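You operate a simulated robot arm through the tools that you are given. There is no shell and no other tool. Be economical: measure what you need, move in short steps, check, and stop when the job is done.

You run a simulated robot arm. Do the job below in one go: nothing can be reset, and whatever is moved stays where it is left.

TASK
Put things in order on the top of the bench. At the end: the base socket from the top of the bench stands where the clear jar (marked "NEW") stood; the large nut from the top of the bench stands where the grey can stood; the grey can from the top of the bench is on the plate; the sleeve from the top of the bench is on the brown carton (marked "SEALS"); the clear jar from the top of the bench stands where the sleeve stood; whatever was shut is shut again. Leave all else as you found it, and nothing knocked over. Set down upright: can.
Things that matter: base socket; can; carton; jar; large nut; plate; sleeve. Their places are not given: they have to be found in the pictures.

It is judged by the outcome, as a careful person would: the job done as asked, and still so three seconds after it is handed in. It fails if anything else is knocked over, pushed out of place, dropped, spilled or broken. Lids that push on must go on centred and level and be pressed home; caps that screw on are set level and turned clockwise until they are tight.

THE ROBOT
A 7-joint arm with a two-finger parallel gripper, fixed in place. Base frame: the origin is at the foot of the arm, x ahead of it, y to its left, z up; the work surface is at about z = 0.85. Units: m, degrees, N and s.
With the tool pointing down near the work surface it reaches from about 0.24 to 0.68 m from the base axis. Its first joint turns from -66.0 to 66.0 degrees. Payload 2.4 kg.
The tool frame sits at the grasp point between the pads (the TCP): z along the fingers, y along the line on which they close. The tips reach 0.03 m beyond it. Largest opening 0.094 m; finger width 0.028, thickness 0.01; the body of the gripper, 0.05 by 0.096 m, starts 0.055 m behind the TCP.
Orientation is that of the tool frame in the base frame, as a unit quaternion [x, y, z, w]. With the fingers straight down and closing along the base's y, the tool's x points along the base's -x, its y along +y and its z along -z.

THE INTERFACE
- The arm moves only by the tool send_rows. Its argument "deltas" is a list of rows, each a list of 3 entries, a list of its own where there are three numbers: the turn, a rotation vector about the base's x, y, z in degrees, then the shift along the base's x, y, z in m, then the opening in per cent of the stroke, from 0 (shut) to 100 (fully open). In form: [[[rx, ry, rz], [dx, dy, dz], grip], ...]. A call has 1 to 8 rows; each row shifts and turns the commanded pose from where the row before left it. Rows are played at 5 a second. More than 0.05 m and 8.6 degrees between two rows, or a gripper value outside its range, and nothing of the call is played. A pose out of reach is approached as far as the arm can. The call stops where the force on the tool passes 40 N (or 10 N more than at its start, if that is more) or the arm is blocked; 0.2 s more then pass. Each finger travels about 0.153 m/s and halts on what it meets, pressing with about 29 N; the grip force reading is that of the motor and also rises with nothing between the fingers. The clock runs only during rows and for 0.2 s after the last one: add rows that do not move to give the fingers time. It gives the time, the measured TCP pose, the force on the tool (base axes), the opening and the grip force at its end, in the units of the frame above (readings bear some noise), with the torque about the TCP (base axes, N m) and any sound that the robot's microphone picked up, and new pictures: "show" is both (left out), scene, wrist or none.
- Cameras (640 x 400 px; columns grow to the right, rows downward): "scene" is fixed at [0.0377, 0.4788, 1.4309]; the picture's right is [-0.71, -0.71, 0.00], its down [-0.49, 0.49, -0.72] and it looks along [0.51, -0.51, -0.69] (base axes); focal length 337 px, centre (320, 200). "wrist" rides on the gripper at [0.076, 0.014, -0.102] in the tool frame; the picture's right is [-0.18, 0.98, 0.00], its down [-0.75, -0.14, -0.64] and it looks along [-0.63, -0.12, 0.77] (tool axes); focal length 243 px, centre (320, 200).
- probe_pixels(camera, pixels): for up to 12 pixels [column, row] of the newest picture of that camera ("zoom" is the newest enlarged one), the place [x, y, z] in the base frame of the surface seen there, good to about 0.003 m. The clock stands still meanwhile.
- enlarge(camera, box): a new picture of the part [left, top, right, bottom] of that camera's present view, enlarged. The clock stands still meanwhile.
- hand_in(): hands the job in; it is judged then, once.

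Go step by step. Measure first, check grasps and placings, and put right what went wrong. The budget is 80 turns and 200 pictures, counting those below and the enlarged ones. Unless the task says otherwise, let go and move clear before handing in, and close with one line.

The tools are called after "Emit:" as name(argument=value, ...) on one line, values as JSON. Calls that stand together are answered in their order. send_rows: Moves the arm, as the interface text tells. Its arguments: {"type":"object","properties":{"deltas":{"type":"array","items":{"type":"array"}},"show":{"type":"string","enum":["both","scene","wrist","none"]}},"required":["deltas"]} The other tools are called the same way: probe_pixels (camera, pixels) gives the place of the surface under pixels of a picture; enlarge (camera, box) takes an enlarged picture of a part of a camera's view; hand_in () hands the job in.

At the start:

```text
time: 0.0
tool_pos: [0.3309, 0.0814, 1.1432]
tcp_rot: [0.0, 1.0, 0.0, 0.001]
force: [1.0, 0.3, -0.2]
moment: [0.0, 0.01, 0.02]
gripper_width: 0.0945
finger_force: 0.1
```

scene: 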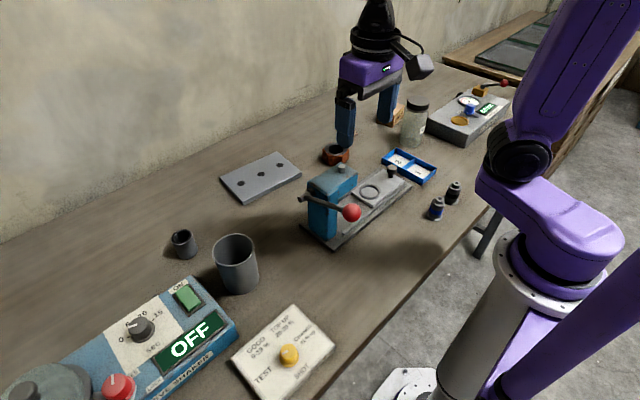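
wrist: 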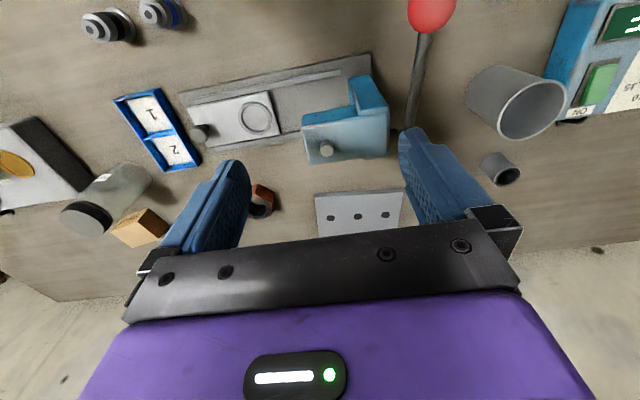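

The pictures show several small objects; I enlarge the parts of the scene to identify them.

Emit:
enlarge(camera="scene", box=[300, 60, 520, 240])

Emit:
enlarge(camera="scene", box=[0, 200, 340, 400])

Emit:
enlarge(camera="wrist", box=[0, 0, 280, 260])

```text
2.22 times, centred on (410, 150) of scene
```

zoom: 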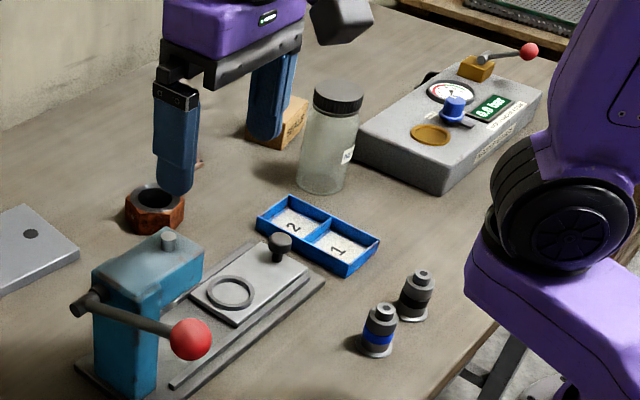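

```text
1.88 times, centred on (170, 300) of scene
```

zoom: 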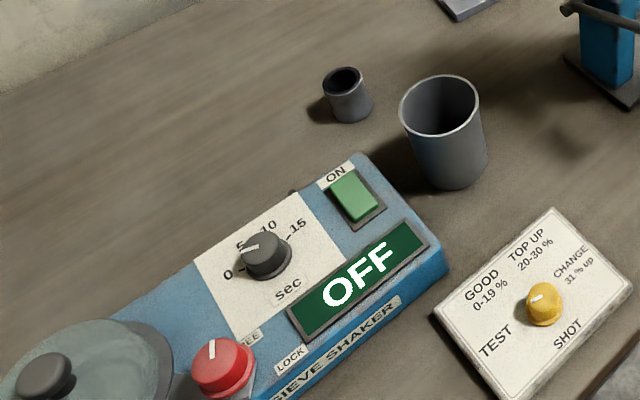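

```text
1.54 times, centred on (140, 130) of wrist
```

zoom: 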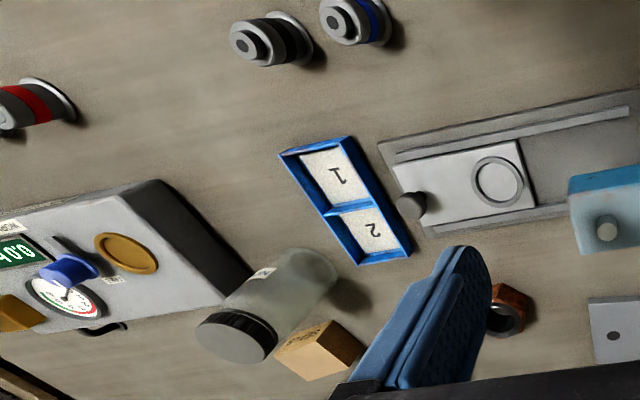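

I need wider views to tell the base socket, sleeve and plate apart; I move the arm right and look.

Emit:
send_rows(deltas=[[[0, 0, 0], [-0.02, -0.05, 0], 100], [[0, 0, 0], [-0.02, -0.05, 0], 100], [[0, 0, 0], [0, -0.05, 0], 100], [[0, 0, 0], [0, -0.05, 0], 100], [[0, 0, 0], [0, -0.05, 0], 100], [[0, 0, 0], [0, -0.05, 0], 100]])

```text
refused: row 1 steps farther than a row can; nothing moved
```

Emit:
send_rows(deltas=[[[0, 0, 0], [-0.01, -0.045, 0], 100], [[0, 0, 0], [-0.01, -0.045, 0], 100], [[0, 0, 0], [0, -0.05, 0], 100], [[0, 0, 0], [0, -0.05, 0], 100], [[0, 0, 0], [0, -0.05, 0], 100], [[0, 0, 0], [0, -0.05, 0], 100]])

```text
time: 1.4
tool_pos: [0.3102, -0.2079, 1.1455]
tcp_rot: [0.0, 1.0, 0.0, 0.0]
force: [-0.5, -0.2, 0.1]
moment: [0.02, -0.03, 0.0]
gripper_width: 0.0941
finger_force: 0.0
```

scene: 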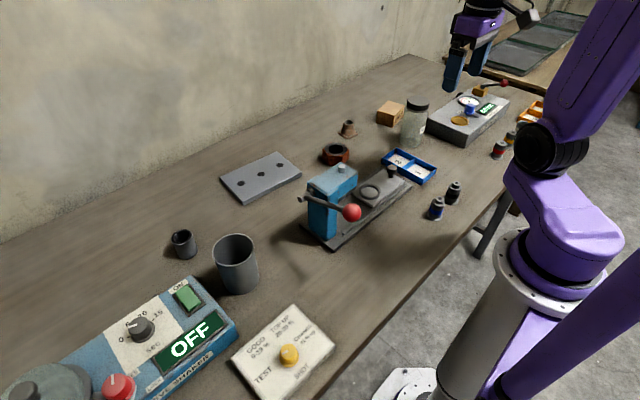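
wrist: 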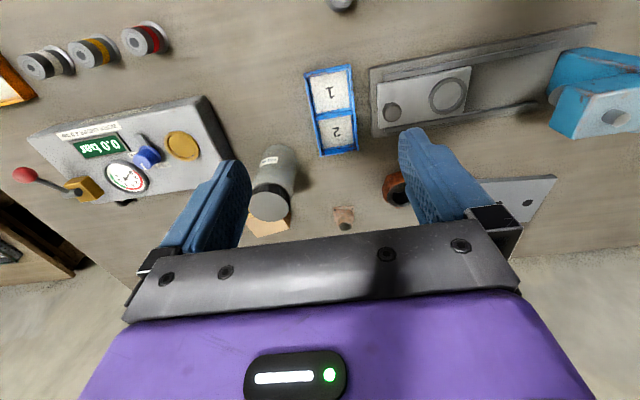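

A small flanged piece shows at scene (348,130); enlarge it and the other side.

Emit:
enlarge(camera="scene", box=[310, 90, 440, 171])

Emit:
enlarge(camera="wrist", box=[230, 50, 430, 250])

Emit:
enlarge(camera="scene", box=[410, 80, 570, 180])

Emit:
probe_pixels(camera="scene", pixels=[[348, 123], [348, 136], [336, 148], [336, 162], [182, 236], [186, 256], [235, 240], [240, 290], [260, 178], [392, 106], [418, 102], [413, 143]])

```text
4.92 times, centred on (375, 130) of scene
```

zoom: 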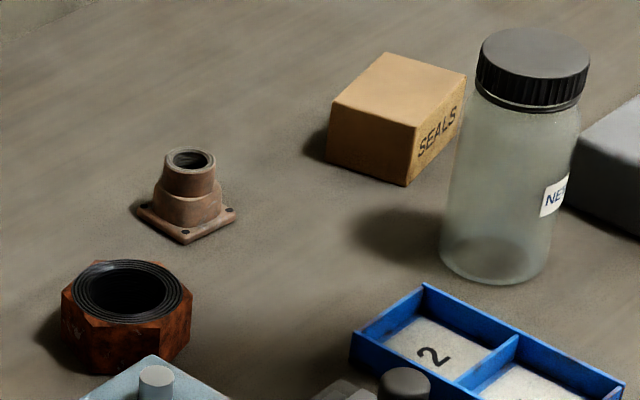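

```text
2.00 times, centred on (330, 150) of wrist
```

zoom: 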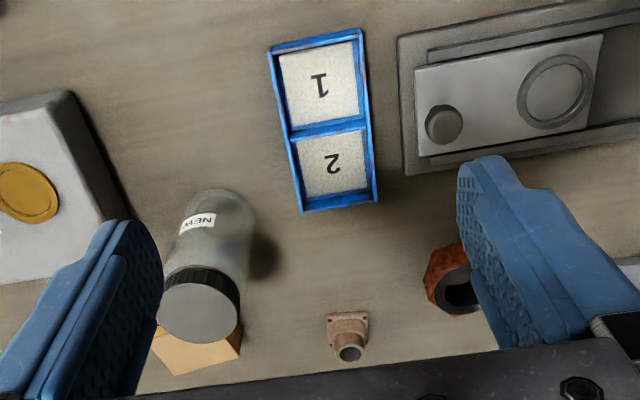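

```text
4.00 times, centred on (490, 130) of scene
```

zoom: 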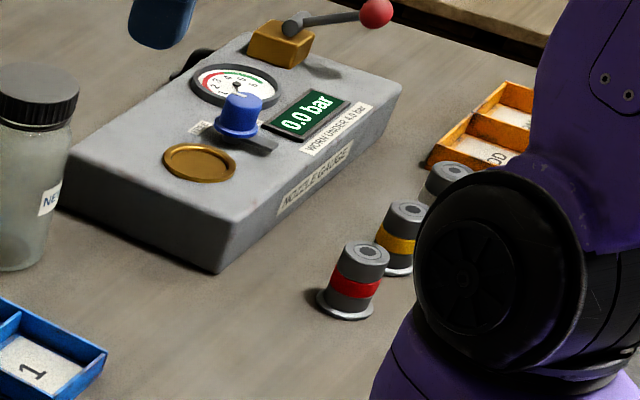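

```text
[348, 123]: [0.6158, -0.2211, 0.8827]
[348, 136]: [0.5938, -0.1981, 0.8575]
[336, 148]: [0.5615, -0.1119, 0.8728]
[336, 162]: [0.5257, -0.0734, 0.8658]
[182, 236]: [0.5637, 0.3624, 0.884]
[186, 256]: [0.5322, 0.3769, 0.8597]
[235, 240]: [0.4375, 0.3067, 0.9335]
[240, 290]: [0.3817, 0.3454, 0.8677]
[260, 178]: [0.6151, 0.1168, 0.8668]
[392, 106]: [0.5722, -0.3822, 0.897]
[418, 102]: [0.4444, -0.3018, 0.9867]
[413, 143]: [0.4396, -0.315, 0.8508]
```

Base socket = brown flanged piece, sleeve = dark grey ring at (183,243), plate = three-hole plate. I zoom on sleeve and can to measure them.

Emit:
enlarge(camera="scene", box=[160, 220, 272, 300])

```text
5.00 times, centred on (216, 260) of scene
```

zoom: 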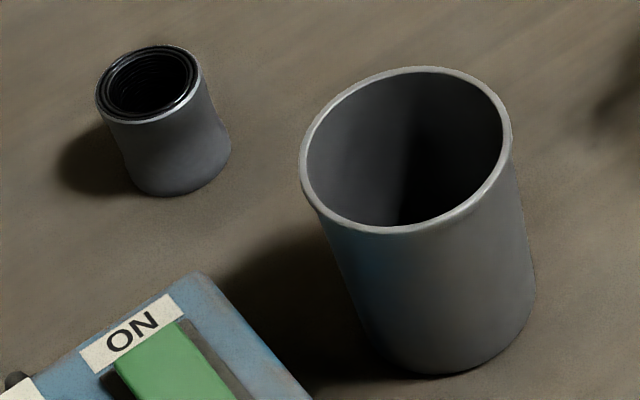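

Emit:
probe_pixels(camera="zoom", pixels=[[99, 103], [202, 79], [143, 122], [155, 47], [180, 190], [303, 165], [509, 148], [400, 230], [420, 70], [440, 370], [228, 157], [533, 290]])

Emit:
enlarge(camera="scene", box=[310, 90, 440, 171])

```text
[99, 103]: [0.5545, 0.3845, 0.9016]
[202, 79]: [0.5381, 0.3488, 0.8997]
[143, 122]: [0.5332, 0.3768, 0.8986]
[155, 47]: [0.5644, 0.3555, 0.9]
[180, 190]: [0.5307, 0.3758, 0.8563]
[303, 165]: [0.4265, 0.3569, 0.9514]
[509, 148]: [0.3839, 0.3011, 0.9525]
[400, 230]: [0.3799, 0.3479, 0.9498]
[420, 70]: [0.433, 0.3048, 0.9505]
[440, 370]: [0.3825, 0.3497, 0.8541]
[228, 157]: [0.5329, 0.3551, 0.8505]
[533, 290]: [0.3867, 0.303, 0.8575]
```

```text
4.92 times, centred on (375, 130) of scene
```

zoom: 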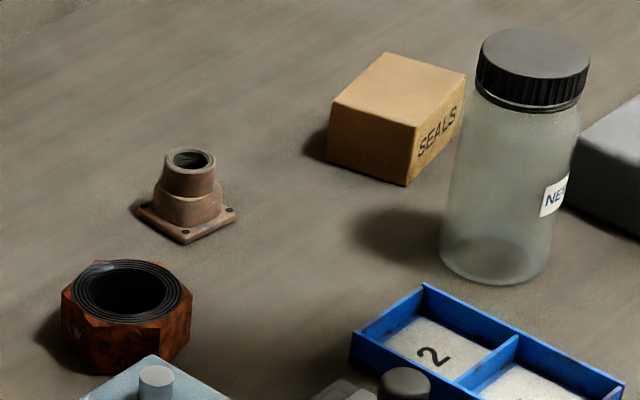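

Emit:
probe_pixels(camera="zoom", pixels=[[167, 158], [213, 160], [188, 168], [138, 208], [184, 241], [235, 211], [64, 290], [192, 297], [135, 322], [122, 262], [110, 372], [190, 340]])

Emit:
probe_pixels(camera="zoom", pixels=[[388, 55], [464, 76], [414, 126], [333, 102], [405, 182], [480, 60], [588, 62], [530, 77], [535, 30], [490, 280], [445, 230], [548, 240]])

Emit:
probe_pixels(camera="scene", pixels=[[221, 180], [278, 154], [301, 173], [243, 202], [239, 184], [262, 174], [281, 164], [282, 178], [424, 120], [403, 150], [340, 170], [390, 175]])

```text
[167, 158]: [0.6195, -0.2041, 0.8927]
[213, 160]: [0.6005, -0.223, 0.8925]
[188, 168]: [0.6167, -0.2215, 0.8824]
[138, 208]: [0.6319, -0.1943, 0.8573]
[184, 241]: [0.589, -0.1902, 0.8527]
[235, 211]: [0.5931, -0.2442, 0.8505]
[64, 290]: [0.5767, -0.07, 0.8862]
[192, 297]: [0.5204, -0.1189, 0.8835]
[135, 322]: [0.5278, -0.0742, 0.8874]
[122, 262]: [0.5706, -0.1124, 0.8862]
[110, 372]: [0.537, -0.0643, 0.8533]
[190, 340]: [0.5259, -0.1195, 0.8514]
```

```text
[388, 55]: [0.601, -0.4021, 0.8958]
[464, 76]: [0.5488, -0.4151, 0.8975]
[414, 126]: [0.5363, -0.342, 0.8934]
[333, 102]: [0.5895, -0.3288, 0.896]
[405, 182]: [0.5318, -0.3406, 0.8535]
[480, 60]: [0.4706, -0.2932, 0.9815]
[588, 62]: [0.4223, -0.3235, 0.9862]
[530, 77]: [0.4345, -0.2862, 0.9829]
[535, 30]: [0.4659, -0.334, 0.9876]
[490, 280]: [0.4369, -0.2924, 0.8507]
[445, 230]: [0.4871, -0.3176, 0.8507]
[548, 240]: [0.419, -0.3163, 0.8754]
```

```text
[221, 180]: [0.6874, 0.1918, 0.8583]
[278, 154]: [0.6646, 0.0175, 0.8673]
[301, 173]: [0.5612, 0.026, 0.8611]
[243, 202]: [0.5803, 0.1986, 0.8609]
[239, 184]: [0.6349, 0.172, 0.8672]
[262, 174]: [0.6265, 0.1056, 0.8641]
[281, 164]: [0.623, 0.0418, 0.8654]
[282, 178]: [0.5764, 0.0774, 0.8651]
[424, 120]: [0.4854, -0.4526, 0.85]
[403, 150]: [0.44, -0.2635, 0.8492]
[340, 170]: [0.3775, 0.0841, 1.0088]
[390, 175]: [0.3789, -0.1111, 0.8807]
```

Sleeve centre ≈ (0.548,0.367), top 0.90, ⌀≈0.04; can ≈ (0.406,0.328), jar ≈ (0.447,-0.31), carton ≈ (0.569,-0.372), plate centre ≈ (0.623,0.109). I move above the sleeve first.

Emit:
send_rows(deltas=[[[0, 0, 0], [0.0183, 0.0442, 0], 100], [[0, 0, 0], [0.0183, 0.0442, 0], 100], [[0, 0, 0], [0.0183, 0.0442, 0], 100], [[0, 0, 0], [0.0183, 0.0442, 0], 100], [[0, 0, 0], [0.0183, 0.0442, 0], 100], [[0, 0, 0], [0.0183, 0.0442, 0], 100], [[0, 0, 0], [0.0183, 0.0442, 0], 100]], show="none")

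Emit:
send_rows(deltas=[[[0, 0, 0], [0.0183, 0.0442, 0], 100], [[0, 0, 0], [0.0183, 0.0442, 0], 100], [[0, 0, 0], [0.0183, 0.0442, 0], 100], [[0, 0, 0], [0.0183, 0.0442, 0], 100], [[0, 0, 0], [0.0183, 0.0442, 0], 100], [[0, 0, 0], [0.0183, 0.0442, 0], 100], [[0, 0, 0], [0, 0, -0.05], 100], [[0, 0, 0], [0, 0, -0.05], 100]])

```text
time: 3.0
tool_pos: [0.4414, 0.1023, 1.1451]
tcp_rot: [0.001, 1.0, 0.0, 0.0]
force: [-0.7, 0.5, 0.1]
moment: [-0.01, 0.0, -0.02]
gripper_width: 0.094
finger_force: 0.0
```

```text
time: 4.8
tool_pos: [0.5501, 0.365, 1.0442]
tcp_rot: [-0.005, 1.0, 0.0, -0.001]
force: [-0.8, 1.5, 0.2]
moment: [-0.13, -0.1, -0.02]
gripper_width: 0.0938
finger_force: 0.0
out of reach, approached as far as the arm can: row 6, 8
```

scene: 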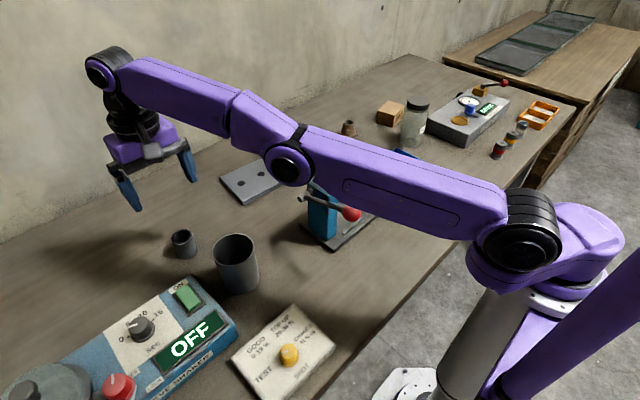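
wrist: 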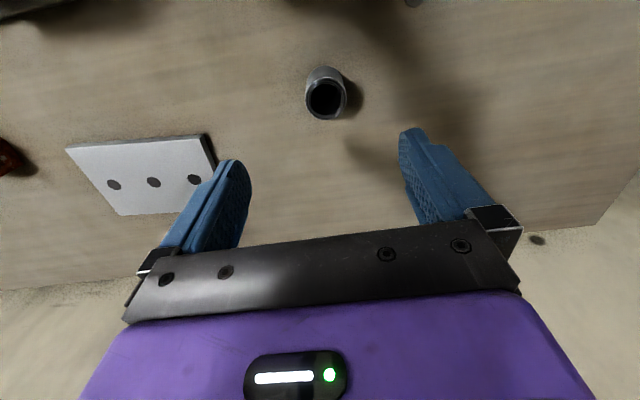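

The wrist view shows the sleeve at (325,97) aligned between the fingers; I descend and look again.

Emit:
send_rows(deltas=[[[0, 0, 0], [0, 0, -0.04], 100], [[0, 0, 0], [0, 0, -0.04], 100], [[0, 0, 0], [0, 0, -0.02], 100], [[0, 0, 0], [0, 0, 0], 100]], show="wrist")

```text
time: 5.8
tool_pos: [0.5625, 0.3659, 0.9466]
tcp_rot: [0.001, 1.0, -0.001, 0.0]
force: [-0.3, 0.3, 0.4]
moment: [0.01, 0.0, -0.01]
gripper_width: 0.0941
finger_force: 0.1
out of reach, approached as far as the arm can: row 1, 2
```

wrist: 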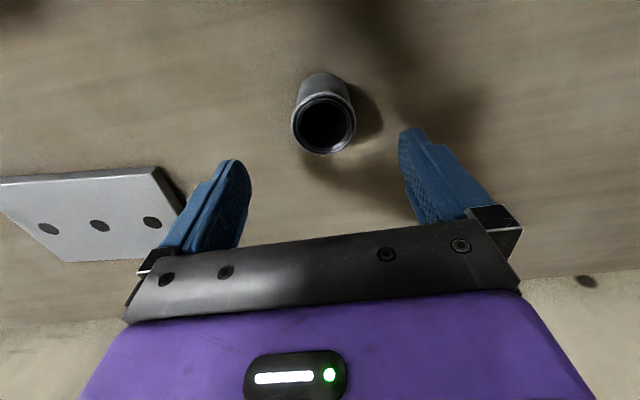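

Emit:
probe_pixels(camera="wrist", pixels=[[295, 122], [353, 122], [322, 152], [324, 94], [325, 78], [40, 230], [150, 170], [178, 212]])

Emit:
send_rows(deltas=[[[0, 0, 0], [0, 0, 0], 100]], show="none")

```text
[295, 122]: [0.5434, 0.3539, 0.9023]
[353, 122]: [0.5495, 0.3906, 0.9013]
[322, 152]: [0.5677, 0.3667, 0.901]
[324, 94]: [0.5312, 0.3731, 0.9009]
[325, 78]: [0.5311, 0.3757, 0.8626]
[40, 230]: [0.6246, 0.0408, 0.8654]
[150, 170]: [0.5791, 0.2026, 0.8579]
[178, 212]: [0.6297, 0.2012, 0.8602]
```

```text
time: 6.2
tool_pos: [0.562, 0.3652, 0.9467]
tcp_rot: [0.001, 1.0, 0.0, -0.001]
force: [1.2, 0.5, 0.2]
moment: [0.0, 0.0, 0.01]
gripper_width: 0.0941
finger_force: 0.1
```

Sleeve centre is about (0.549,0.369); I correct by (-0.013,+0.003), go down to 0.888 and close.

Emit:
send_rows(deltas=[[[0, 0, 0], [-0.013, 0.0035, 0], 100], [[0, 0, 0], [0, 0, -0.03], 100], [[0, 0, 0], [0, 0, -0.028], 100], [[0, 0, 0], [0, 0, 0], 100], [[0, 0, 0], [0, 0, 0], 30], [[0, 0, 0], [0, 0, 0], 30], [[0, 0, 0], [0, 0, 0], 30]])

```text
time: 7.8
tool_pos: [0.558, 0.3731, 0.8883]
tcp_rot: [0.0, 1.0, -0.001, 0.001]
force: [0.3, -0.1, -0.9]
moment: [0.01, -0.02, -0.06]
gripper_width: 0.0433
finger_force: 29.1
out of reach, approached as far as the arm can: row 1
```

scene: 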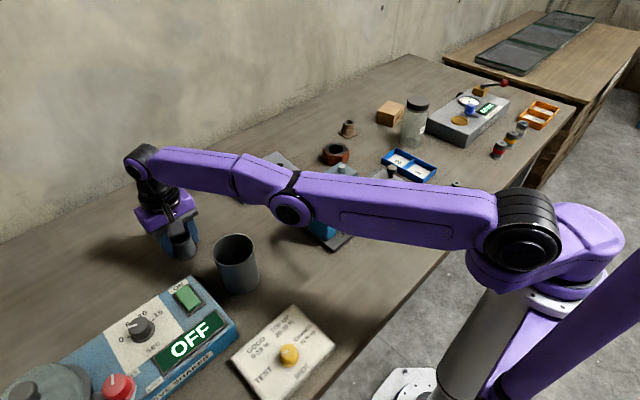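
wrist: 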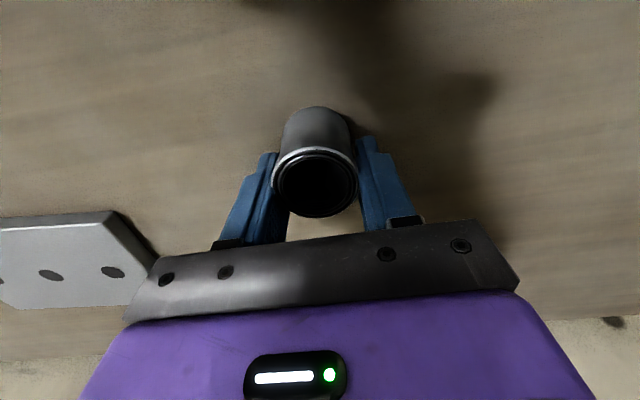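

Sleeve gripped at width 0.043 but about 9 mm off along x. I reopen and shift x back to centre the grasp.

Emit:
send_rows(deltas=[[[0, 0, 0], [0, 0, 0], 90], [[0, 0, 0], [0, 0, 0], 90], [[0, 0, 0], [-0.004, -0.001, 0], 90], [[0, 0, 0], [-0.004, -0.001, 0], 90], [[0, 0, 0], [0, 0, 0], 90], [[0, 0, 0], [0, 0, 0], 30], [[0, 0, 0], [0, 0, 0], 30]], show="wrist")

```text
time: 9.4
tool_pos: [0.5592, 0.3731, 0.89]
tcp_rot: [-0.001, 1.0, 0.0, -0.001]
force: [0.9, -0.9, -0.2]
moment: [0.02, -0.04, -0.02]
gripper_width: 0.0434
finger_force: 28.7
out of reach, approached as far as the arm can: row 3, 4
```

wrist: 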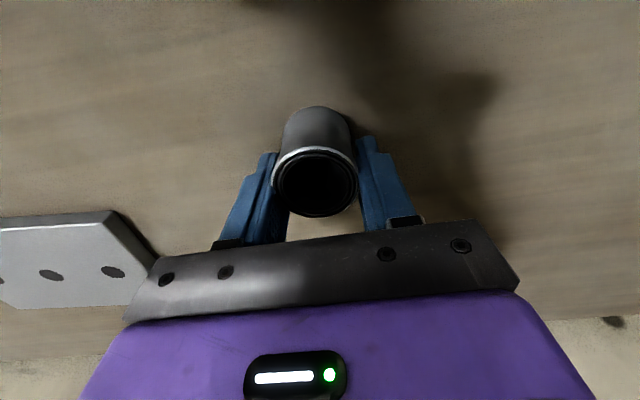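

The arm refuses to go inward with this wrist yaw (a joint limit, it seems); the grip is firm, so I lift while pulling towards the middle.

Emit:
send_rows(deltas=[[[0, 0, 0], [0, 0, 0.03], 30], [[0, 0, 0], [0, 0, 0.04], 30], [[0, 0, 0], [0, -0.03, 0.035], 30], [[0, 0, 0], [-0.01, -0.03, 0.035], 30], [[0, 0, 0], [-0.01, -0.03, 0.03], 30], [[0, 0, 0], [-0.01, -0.045, 0], 30], [[0, 0, 0], [-0.01, -0.045, 0], 30]])

```text
time: 11.0
tool_pos: [0.5881, 0.214, 1.0768]
tcp_rot: [0.0, 1.0, 0.0, -0.002]
force: [0.1, 0.3, -1.7]
moment: [-0.02, -0.05, 0.01]
gripper_width: 0.0433
finger_force: 29.0
out of reach, approached as far as the arm can: row 3, 4, 5, 6, 7
```

scene: 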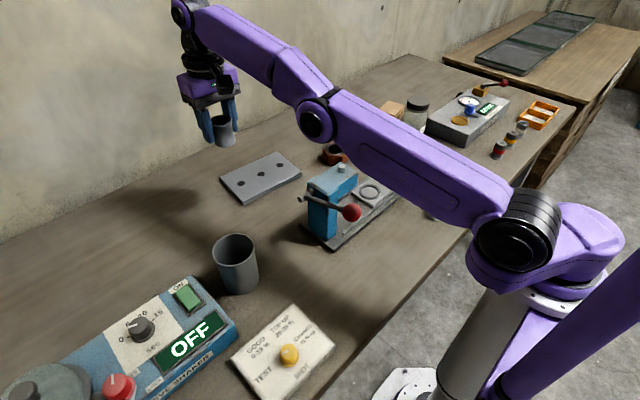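
wrist: 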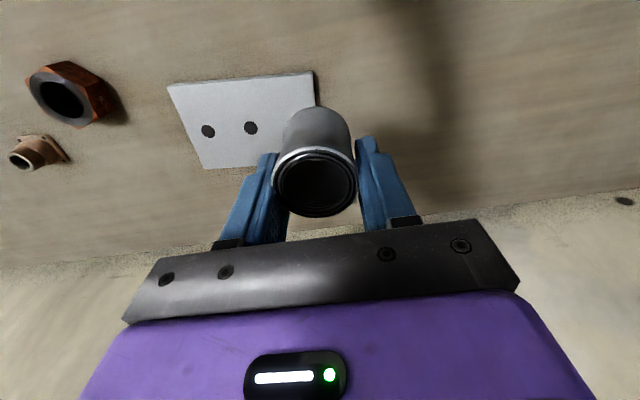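

x drifted out to 0.588: the arm is near stretched. I pull straight inward with bigger x steps.

Emit:
send_rows(deltas=[[[0, 0, 0], [-0.04, 0, 0], 30], [[0, 0, 0], [-0.04, 0, 0], 30], [[0, 0, 0], [-0.04, -0.02, 0], 30], [[0, 0, 0], [0, -0.04, 0], 30]], show="none")

```text
time: 12.0
tool_pos: [0.5856, 0.1708, 1.1103]
tcp_rot: [0.0, 1.0, 0.0, 0.0]
force: [-1.1, 0.3, -2.7]
moment: [-0.01, -0.04, 0.01]
gripper_width: 0.0432
finger_force: 29.1
out of reach, approached as far as the arm can: row 1, 2, 3, 4
```

The arm barely comes inward; I look at its posture to understand the limit.

Emit:
send_rows(deltas=[[[0, 0, 0], [0, -0.04, 0], 30]])

```text
time: 12.4
tool_pos: [0.5865, 0.1295, 1.1108]
tcp_rot: [-0.001, 1.0, 0.0, -0.001]
force: [0.7, 0.4, -2.2]
moment: [-0.02, -0.03, 0.02]
gripper_width: 0.0435
finger_force: 29.0
```

scene: 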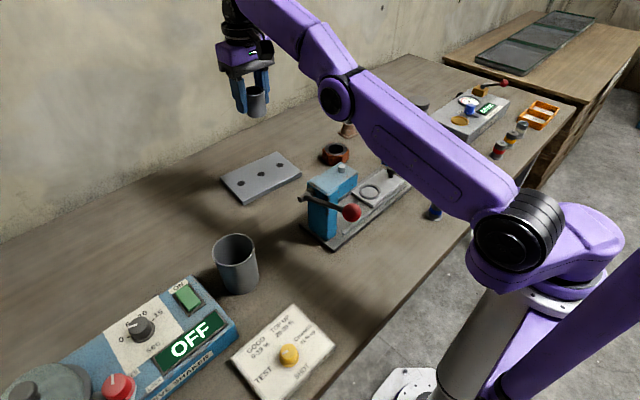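
wrist: 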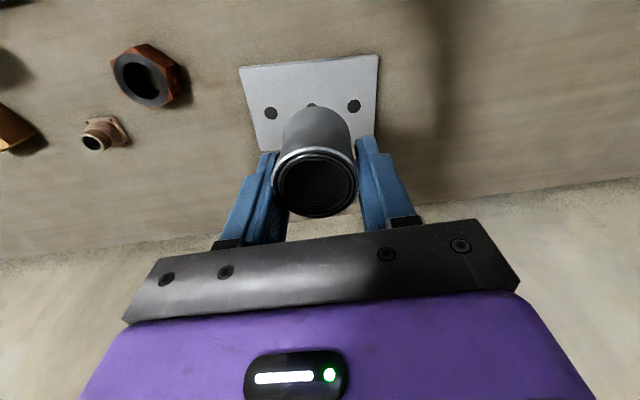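

Emit:
probe_pixels(camera="scene", pixels=[[510, 225], [540, 230], [480, 205], [440, 155], [400, 120], [350, 85], [338, 98], [320, 50], [290, 20], [262, 5], [240, 25], [245, 50]])

```text
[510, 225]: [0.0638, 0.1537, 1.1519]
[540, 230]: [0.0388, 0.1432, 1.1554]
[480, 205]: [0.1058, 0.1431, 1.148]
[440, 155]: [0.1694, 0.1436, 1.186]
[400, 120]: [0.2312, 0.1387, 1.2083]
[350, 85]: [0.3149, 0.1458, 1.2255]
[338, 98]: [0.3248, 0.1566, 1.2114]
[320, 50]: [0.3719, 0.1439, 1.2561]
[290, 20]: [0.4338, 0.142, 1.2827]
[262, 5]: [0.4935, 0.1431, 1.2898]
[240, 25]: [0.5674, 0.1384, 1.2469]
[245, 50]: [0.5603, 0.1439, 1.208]
```

Probes show shoulder (0.06,1.15), elbow (0.325,1.21), wrist (0.59,1.30): nearly straight with the elbow slightly below the line, i.e. flipped the wrong way. I stretch out a little and then pull in to let the elbow flip up.

Emit:
send_rows(deltas=[[[0, 0, 0], [0.04, 0, 0], 30], [[0, 0, 0], [0.03, 0, 0], 30], [[0, 0, 0], [0, 0, -0.03], 30], [[0, 0, 0], [-0.04, 0, -0.02], 30], [[0, 0, 0], [-0.04, 0, -0.02], 30], [[0, 0, 0], [-0.04, 0, 0], 30]], show="none")

```text
time: 13.8
tool_pos: [0.5296, 0.1272, 1.0346]
tcp_rot: [0.0, 1.0, 0.001, 0.001]
force: [-0.6, -0.3, -2.5]
moment: [0.01, 0.02, 0.03]
gripper_width: 0.0431
finger_force: 29.2
out of reach, approached as far as the arm can: row 2
```

That worked: x came in to 0.53 with no reach warning. Now I swing across towards the carton, keeping the radius moderate.

Emit:
send_rows(deltas=[[[0, 0, 0], [-0.02, -0.03, 0.03], 30], [[0, 0, 0], [0, -0.048, 0.01], 30], [[0, 0, 0], [0, -0.048, 0.01], 30], [[0, 0, 0], [0, -0.05, 0], 30], [[0, 0, 0], [0, -0.05, 0], 30], [[0, 0, 0], [0, -0.05, 0], 30], [[0, 0, 0], [0, -0.05, 0], 30]], show="scene")

```text
time: 15.4
tool_pos: [0.5122, -0.1975, 1.0859]
tcp_rot: [-0.001, 1.0, 0.0, 0.0]
force: [0.1, 0.9, -2.5]
moment: [0.01, -0.03, -0.01]
gripper_width: 0.043
finger_force: 28.7
```

scene: 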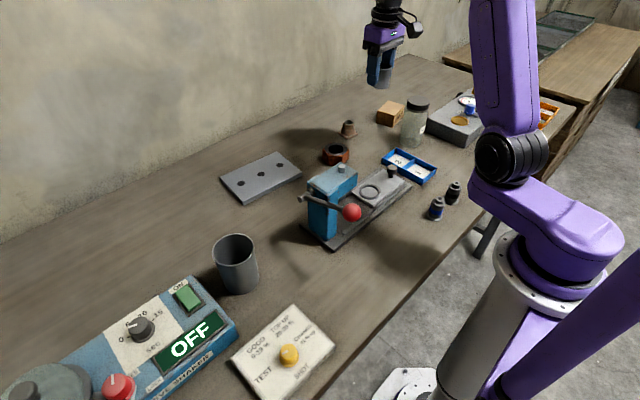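

Emit:
send_rows(deltas=[[[0, 0, 0], [0.03, -0.02, -0.03], 30], [[0, 0, 0], [0.03, -0.02, -0.03], 30], [[0, 0, 0], [0, -0.01, -0.04], 30], [[0, 0, 0], [0, -0.04, -0.01], 30], [[0, 0, 0], [0, -0.03, 0], 30], [[0, 0, 0], [0, -0.02, 0], 30], [[0, 0, 0], [0, 0, 0], 30]])

```text
time: 17.0
tool_pos: [0.569, -0.3371, 0.9759]
tcp_rot: [0.0, 1.0, 0.0, 0.0]
force: [0.2, -0.1, -3.2]
moment: [0.01, -0.02, 0.0]
gripper_width: 0.0432
finger_force: 29.2
```

scene: 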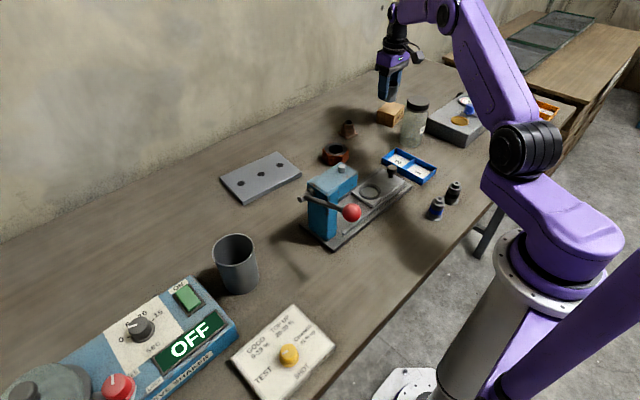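
wrist: 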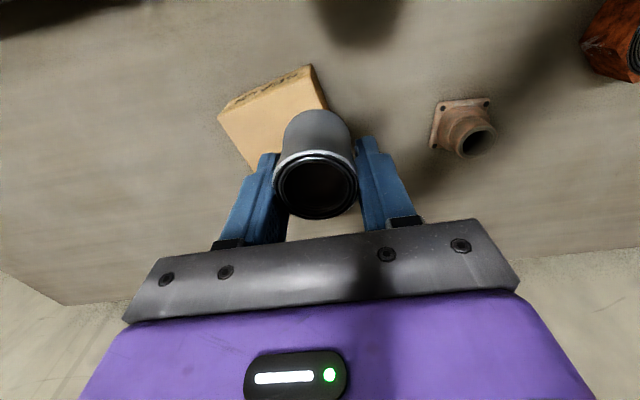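

Probe sleeve rim and carton/socket points from the wrist view.

Emit:
probe_pixels(camera="wrist", pixels=[[274, 190], [357, 190], [317, 220], [318, 152], [219, 116], [309, 80], [327, 108], [252, 170], [458, 140], [494, 130], [475, 155], [474, 132]])

Emit:
enlarge(camera="scene", box=[340, 60, 440, 160])

```text
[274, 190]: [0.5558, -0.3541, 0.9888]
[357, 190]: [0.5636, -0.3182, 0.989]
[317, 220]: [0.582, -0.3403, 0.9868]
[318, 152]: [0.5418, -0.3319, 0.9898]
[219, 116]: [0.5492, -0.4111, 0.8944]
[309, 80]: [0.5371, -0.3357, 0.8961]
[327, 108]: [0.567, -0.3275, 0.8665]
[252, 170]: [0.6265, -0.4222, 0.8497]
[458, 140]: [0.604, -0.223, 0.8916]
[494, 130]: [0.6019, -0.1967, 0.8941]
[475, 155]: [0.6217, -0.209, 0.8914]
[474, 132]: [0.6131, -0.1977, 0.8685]
```

```text
4.00 times, centred on (390, 110) of scene
```

zoom: 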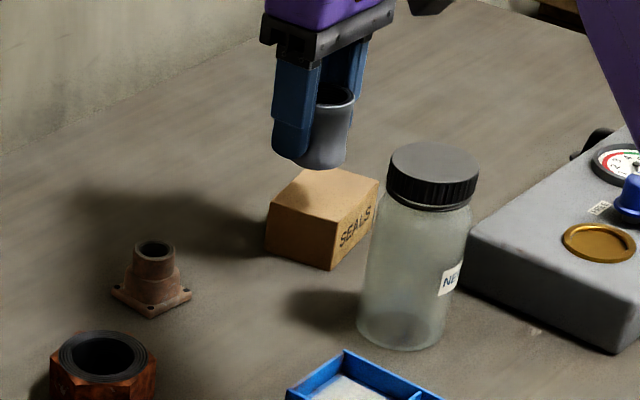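

Sleeve sits 8 mm inward of the TCP. I move to put it on the near-middle of the carton and lower.

Emit:
send_rows(deltas=[[[0, 0, 0], [0.005, -0.015, 0], 30], [[0, 0, 0], [0, -0.011, -0.005], 30], [[0, 0, 0], [0, 0, -0.015], 30], [[0, 0, 0], [0, 0, -0.008], 30], [[0, 0, 0], [0, 0, -0.005], 30], [[0, 0, 0], [0, 0, 0], 30]])

```text
time: 18.4
tool_pos: [0.5762, -0.3617, 0.9445]
tcp_rot: [0.001, 1.0, 0.0, 0.0]
force: [0.1, 0.0, -2.2]
moment: [0.01, -0.02, 0.03]
gripper_width: 0.0429
finger_force: 29.4
```

scene: 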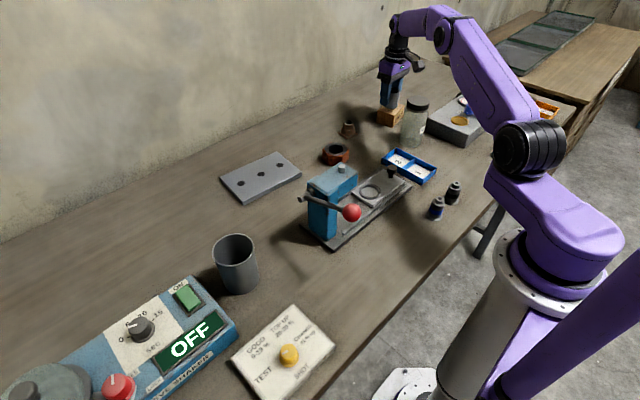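
wrist: 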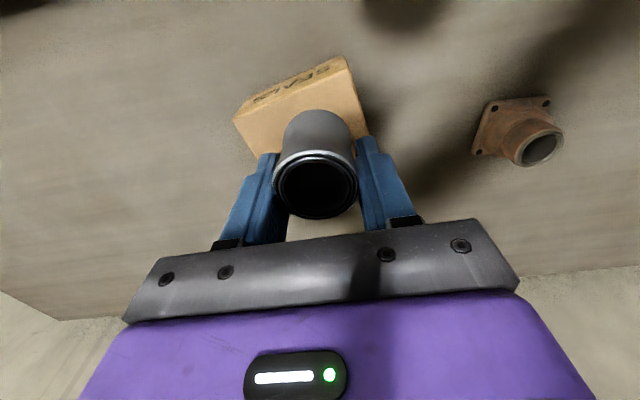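

Emit:
enlarge(camera="scene", box=[360, 70, 440, 130])

Emit:
probe_pixels(camera="wrist", pixels=[[274, 190], [357, 190], [317, 218], [318, 152], [236, 120], [343, 70], [272, 150], [364, 132]])

```text
6.67 times, centred on (400, 100) of scene
```

zoom: 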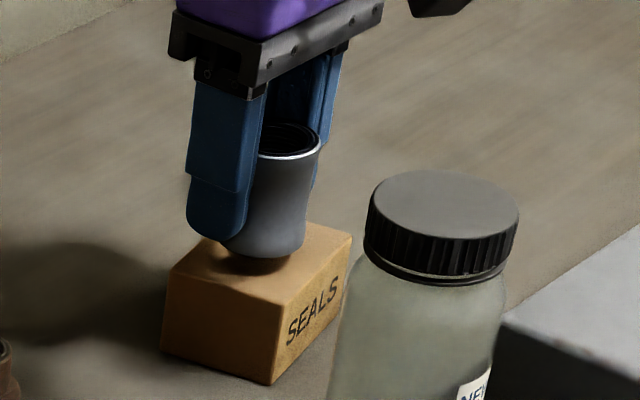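

```text
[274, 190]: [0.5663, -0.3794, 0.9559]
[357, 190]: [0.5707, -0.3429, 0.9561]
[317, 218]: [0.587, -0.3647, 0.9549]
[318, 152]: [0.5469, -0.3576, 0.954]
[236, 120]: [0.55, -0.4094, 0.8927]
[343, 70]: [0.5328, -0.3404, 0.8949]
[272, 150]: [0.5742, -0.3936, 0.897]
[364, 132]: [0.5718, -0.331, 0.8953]
```

Sleeve is over the carton, about 8 mm above it. I shift y −0.007 and lower gently until it touches.

Emit:
send_rows(deltas=[[[0, 0, 0], [0, -0.007, 0], 30], [[0, 0, 0], [0, 0, -0.003], 30], [[0, 0, 0], [0, 0, -0.002], 30], [[0, 0, 0], [0, 0, -0.0015], 30], [[0, 0, 0], [0, 0, -0.001], 30], [[0, 0, 0], [0, 0, 0], 30]], show="none")

Emit:
enlarge(camera="scene", box=[360, 70, 440, 130])

```text
time: 19.8
tool_pos: [0.5771, -0.3684, 0.9367]
tcp_rot: [-0.001, 1.0, 0.0, 0.0]
force: [-0.3, -0.3, -2.2]
moment: [-0.01, -0.03, -0.03]
gripper_width: 0.043
finger_force: 29.3
```

```text
6.67 times, centred on (400, 100) of scene
```

zoom: 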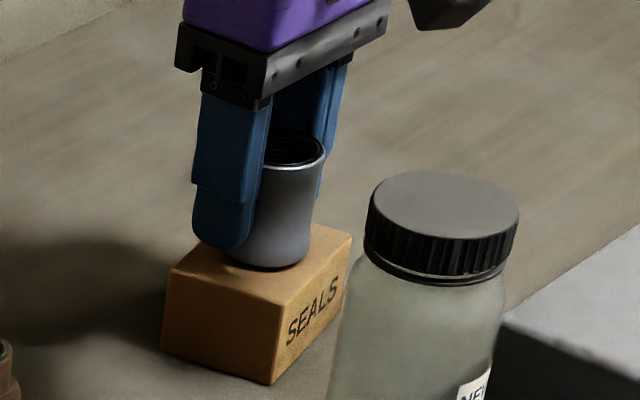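

Almost touching; force still shows the full weight. I lower in 1 mm steps.

Emit:
send_rows(deltas=[[[0, 0, 0], [0, 0, -0.001], 30], [[0, 0, 0], [0, 0, -0.001], 30], [[0, 0, 0], [0, 0, 0], 30]], show="none")

```text
time: 20.6
tool_pos: [0.5751, -0.3685, 0.9341]
tcp_rot: [0.0, 1.0, 0.0, 0.0]
force: [-0.1, 0.6, -2.1]
moment: [0.0, 0.01, 0.02]
gripper_width: 0.0433
finger_force: 29.1
```

Emit:
send_rows(deltas=[[[0, 0, 0], [0, 0, -0.001], 30], [[0, 0, 0], [0, 0, -0.001], 30], [[0, 0, 0], [0, 0, 0], 30]], show="none")

Emit:
enlarge(camera="scene", box=[360, 70, 440, 130])

```text
time: 21.4
tool_pos: [0.5771, -0.3696, 0.9331]
tcp_rot: [0.0, 1.0, -0.001, 0.001]
force: [-4.4, 3.6, 9.1]
moment: [0.16, 0.21, -0.07]
gripper_width: 0.0432
finger_force: 29.0
```

```text
6.67 times, centred on (400, 100) of scene
```

zoom: 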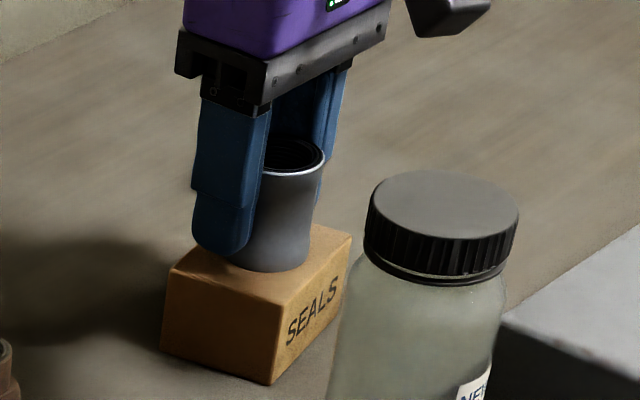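

Contact (9 N). I ease off, open and lift away, drawing inward as I rise.

Emit:
send_rows(deltas=[[[0, 0, 0], [0, 0, 0.0008], 30], [[0, 0, 0], [0, 0, 0], 65], [[0, 0, 0], [0, 0, 0], 80], [[0, 0, 0], [0, 0, 0.025], 80], [[0, 0, 0], [0, 0, 0.03], 80], [[0, 0, 0], [-0.015, 0.0, 0.03], 80], [[0, 0, 0], [-0.03, 0.02, 0.03], 80], [[0, 0, 0], [-0.03, 0.02, 0.03], 100]])

Emit:
enlarge(camera="scene", box=[340, 70, 480, 160])

```text
time: 23.2
tool_pos: [0.501, -0.3297, 1.0781]
tcp_rot: [0.0, 1.0, -0.001, 0.0]
force: [-0.1, -0.3, 1.0]
moment: [0.02, 0.0, 0.05]
gripper_width: 0.0941
finger_force: 0.0
```

scene: 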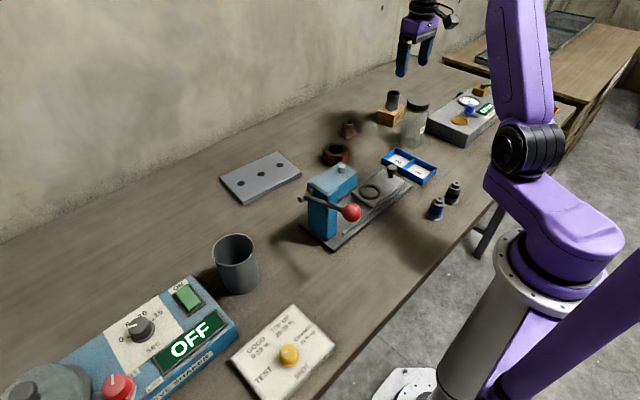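
wrist: 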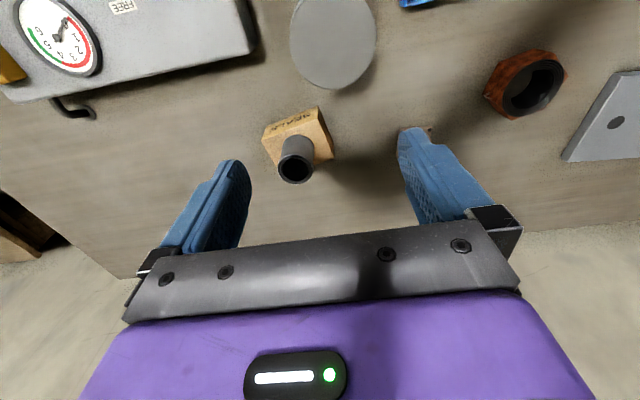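

```text
4.44 times, centred on (410, 115) of scene
```

zoom: 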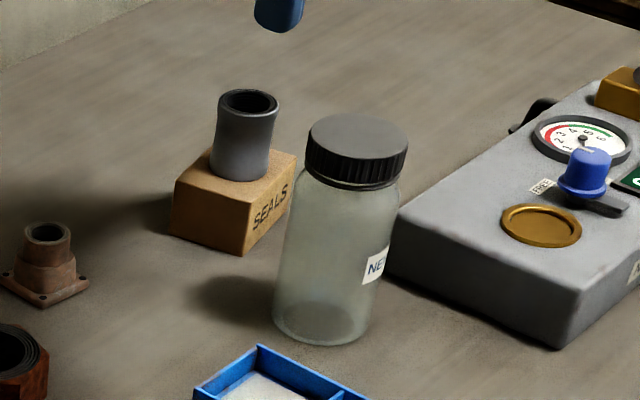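

Sleeve stands on the carton. Now measure the jar body, its lid and the gauge box clearances.

Emit:
probe_pixels(camera="zoom", pixels=[[309, 150], [407, 158], [357, 182], [360, 118], [285, 240], [388, 260], [340, 260], [275, 310], [322, 343], [395, 215], [555, 345], [585, 290]])

Emit:
probe_pixels(camera="wrist", pixels=[[290, 40], [376, 40], [333, 88], [258, 40], [240, 5], [205, 62], [430, 5], [295, 160]])

```text
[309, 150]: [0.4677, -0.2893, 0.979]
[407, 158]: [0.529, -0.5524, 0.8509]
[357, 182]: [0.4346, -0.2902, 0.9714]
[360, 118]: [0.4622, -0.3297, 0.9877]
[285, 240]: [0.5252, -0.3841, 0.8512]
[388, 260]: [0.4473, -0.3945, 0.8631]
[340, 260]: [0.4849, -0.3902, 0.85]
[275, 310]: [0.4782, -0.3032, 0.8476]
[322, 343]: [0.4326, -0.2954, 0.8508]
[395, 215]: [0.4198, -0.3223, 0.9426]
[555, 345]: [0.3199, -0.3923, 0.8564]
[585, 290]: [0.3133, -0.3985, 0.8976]
```

```text
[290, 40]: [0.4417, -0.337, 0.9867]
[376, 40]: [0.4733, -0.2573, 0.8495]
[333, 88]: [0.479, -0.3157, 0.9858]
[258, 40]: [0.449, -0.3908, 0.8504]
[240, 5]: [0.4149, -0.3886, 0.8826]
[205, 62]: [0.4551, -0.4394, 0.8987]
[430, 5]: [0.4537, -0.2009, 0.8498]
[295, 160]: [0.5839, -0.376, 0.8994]
```

Jar centre ≈ (0.449,-0.310), lid top 0.987, gauge box top 0.898 at y<-0.39. I move over the jar and partly descend, fingers straddling it.

Emit:
send_rows(deltas=[[[0, 0, 0], [-0.026, 0.01, 0], 100], [[0, 0, 0], [-0.026, 0.01, 0], 100], [[0, 0, 0], [0, 0, -0.03], 100], [[0, 0, 0], [0, 0, 0], 100]])

Emit:
probe_pixels(camera="scene", pixels=[[356, 172], [342, 160], [312, 180], [342, 168], [180, 285], [200, 285], [80, 355], [172, 240]])

```text
time: 24.2
tool_pos: [0.4488, -0.3088, 1.0478]
tcp_rot: [0.0, 1.0, 0.0, 0.0]
force: [0.9, -0.1, 0.5]
moment: [-0.02, 0.01, -0.02]
gripper_width: 0.0939
finger_force: 0.1
```

scene: 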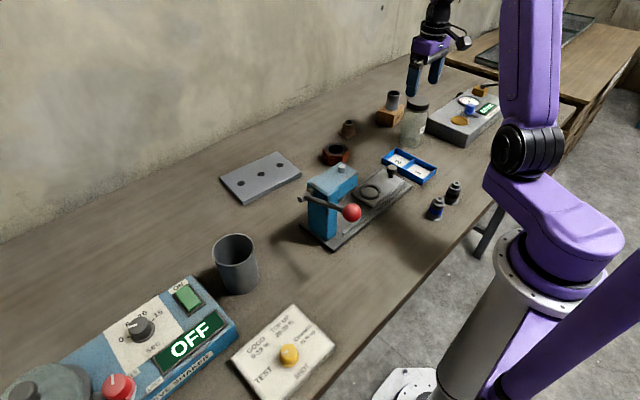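
wrist: 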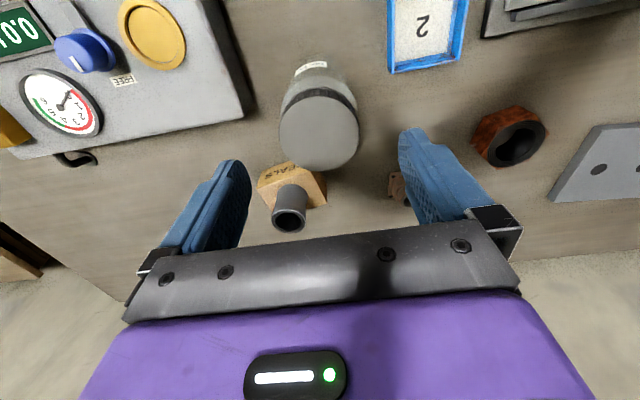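

```text
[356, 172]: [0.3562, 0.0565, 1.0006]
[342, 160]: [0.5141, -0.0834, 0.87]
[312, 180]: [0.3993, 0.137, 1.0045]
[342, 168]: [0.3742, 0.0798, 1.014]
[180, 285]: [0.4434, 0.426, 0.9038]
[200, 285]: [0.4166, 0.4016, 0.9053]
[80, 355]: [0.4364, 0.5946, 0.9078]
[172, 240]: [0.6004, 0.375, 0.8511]
```

Emit:
probe_pixels(camera="wrist", pixels=[[280, 130], [358, 130], [320, 169], [318, 92]])

Emit:
send_rows(deltas=[[[0, 0, 0], [0, 0, -0.03], 100], [[0, 0, 0], [0, 0, -0.02], 100], [[0, 0, 0], [0, 0, -0.02], 100], [[0, 0, 0], [0, 0, 0], 100]])

```text
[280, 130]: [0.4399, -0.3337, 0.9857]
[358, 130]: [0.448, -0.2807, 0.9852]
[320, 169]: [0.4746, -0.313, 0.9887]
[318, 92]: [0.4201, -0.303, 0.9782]
```

```text
time: 25.2
tool_pos: [0.4501, -0.3111, 0.9777]
tcp_rot: [0.0, 1.0, 0.0, 0.0]
force: [0.3, -0.6, -0.2]
moment: [-0.03, 0.0, 0.0]
gripper_width: 0.094
finger_force: 0.1
```

scene: 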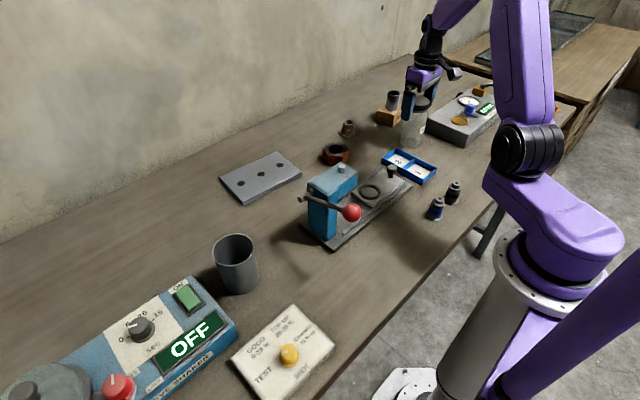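
wrist: 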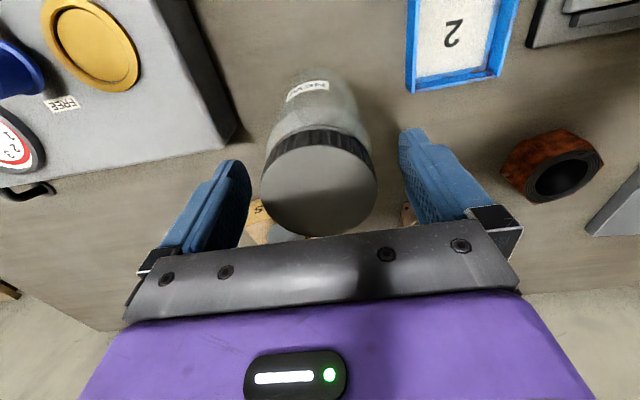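

Jar is centred between the fingers. Descend to 0.943 and close.

Emit:
send_rows(deltas=[[[0, 0, 0], [-0.002, 0.002, -0.02], 100], [[0, 0, 0], [0, 0, -0.014], 100], [[0, 0, 0], [0, 0, 0], 100], [[0, 0, 0], [0, 0, 0], 40], [[0, 0, 0], [0, 0, 0], 40], [[0, 0, 0], [0, 0, 0], 40]], show="wrist")

Emit:
enlarge(camera="scene", box=[370, 70, 470, 150])

```text
time: 26.6
tool_pos: [0.4474, -0.3068, 0.9439]
tcp_rot: [0.0, 1.0, 0.0, 0.0]
force: [-1.1, 0.1, 0.5]
moment: [-0.02, 0.02, -0.04]
gripper_width: 0.0653
finger_force: 29.3
```

wrist: 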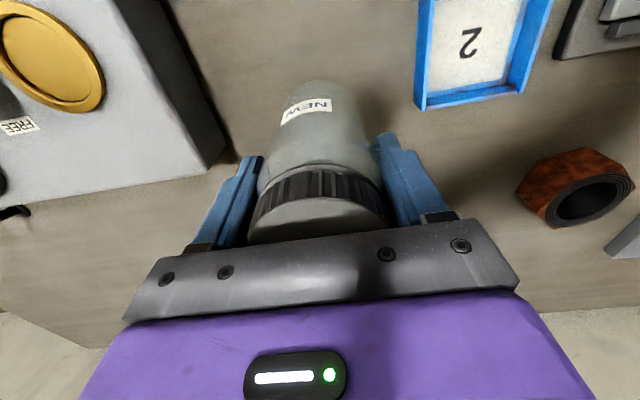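

```text
5.00 times, centred on (420, 110) of scene
```

zoom: 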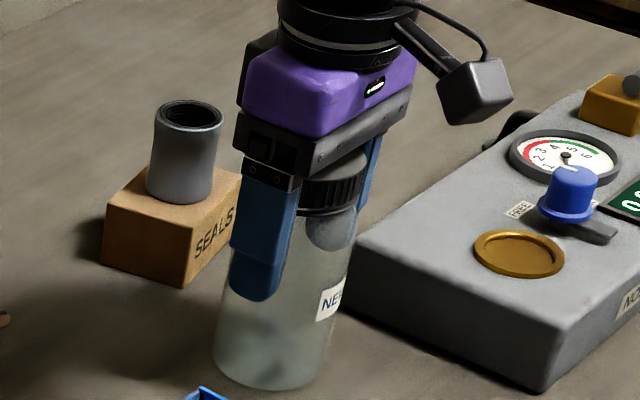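

Jar held (0.065). Lift straight up and travel at x≈0.5.

Emit:
send_rows(deltas=[[[0, 0, 0], [0, 0, 0.02], 40], [[0, 0, 0], [0, 0, 0.04], 40], [[0, 0, 0], [0, 0, 0.04], 40], [[0, 0, 0], [0.02, 0.045, 0], 40], [[0, 0, 0], [0.02, 0.045, 0], 40], [[0, 0, 0], [0.01, 0.045, 0], 40], [[0, 0, 0], [0, 0.05, 0], 40]], show="scene")

```text
time: 28.2
tool_pos: [0.4985, -0.1235, 1.0445]
tcp_rot: [0.001, 1.0, 0.0, 0.0]
force: [-0.4, 0.3, -2.0]
moment: [0.03, 0.04, 0.01]
gripper_width: 0.0654
finger_force: 29.6
```

scene: 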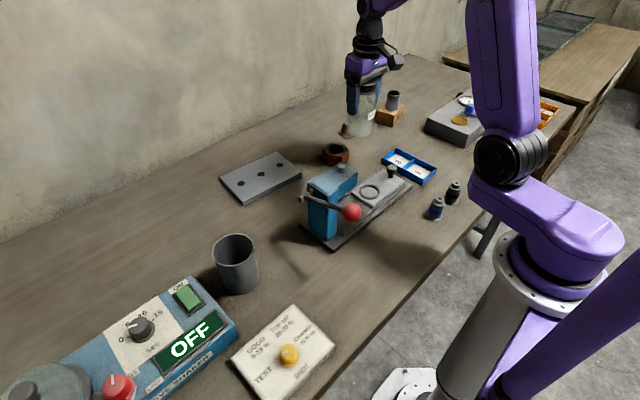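

Emit:
send_rows(deltas=[[[0, 0, 0], [0, 0.05, 0], 40], [[0, 0, 0], [0, 0.05, 0], 40], [[0, 0, 0], [0, 0.05, 0], 40], [[0, 0, 0], [0, 0.05, 0], 40], [[0, 0, 0], [0, 0.05, 0], 40], [[0, 0, 0], [0.01, 0.045, 0], 40], [[0, 0, 0], [0.02, 0.045, 0], 40], [[0, 0, 0], [0, 0.04, -0.01], 40]], show="none")

Emit:
send_rows(deltas=[[[0, 0, 0], [0.01, 0.04, -0.02], 40], [[0, 0, 0], [0.01, 0.04, -0.02], 40], [[0, 0, 0], [0, 0.03, -0.015], 40], [[0, 0, 0], [0, 0, 0], 40]])

```text
time: 30.0
tool_pos: [0.5294, 0.2605, 1.0362]
tcp_rot: [0.001, 1.0, 0.0, 0.001]
force: [-0.3, 0.8, -1.9]
moment: [-0.01, 0.02, 0.01]
gripper_width: 0.0656
finger_force: 29.0
```

```text
time: 31.0
tool_pos: [0.5484, 0.3694, 0.981]
tcp_rot: [0.0, 1.0, 0.0, 0.0]
force: [-0.1, -0.2, -1.7]
moment: [-0.01, -0.02, 0.0]
gripper_width: 0.0652
finger_force: 28.8
```

scene: 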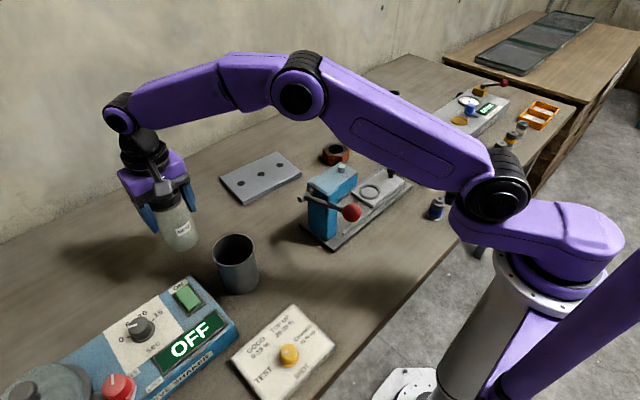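
wrist: 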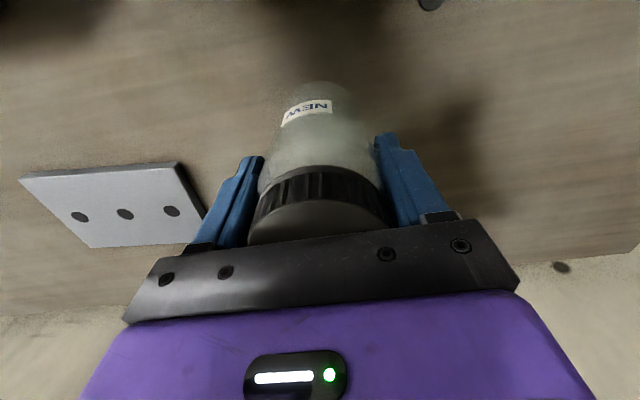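

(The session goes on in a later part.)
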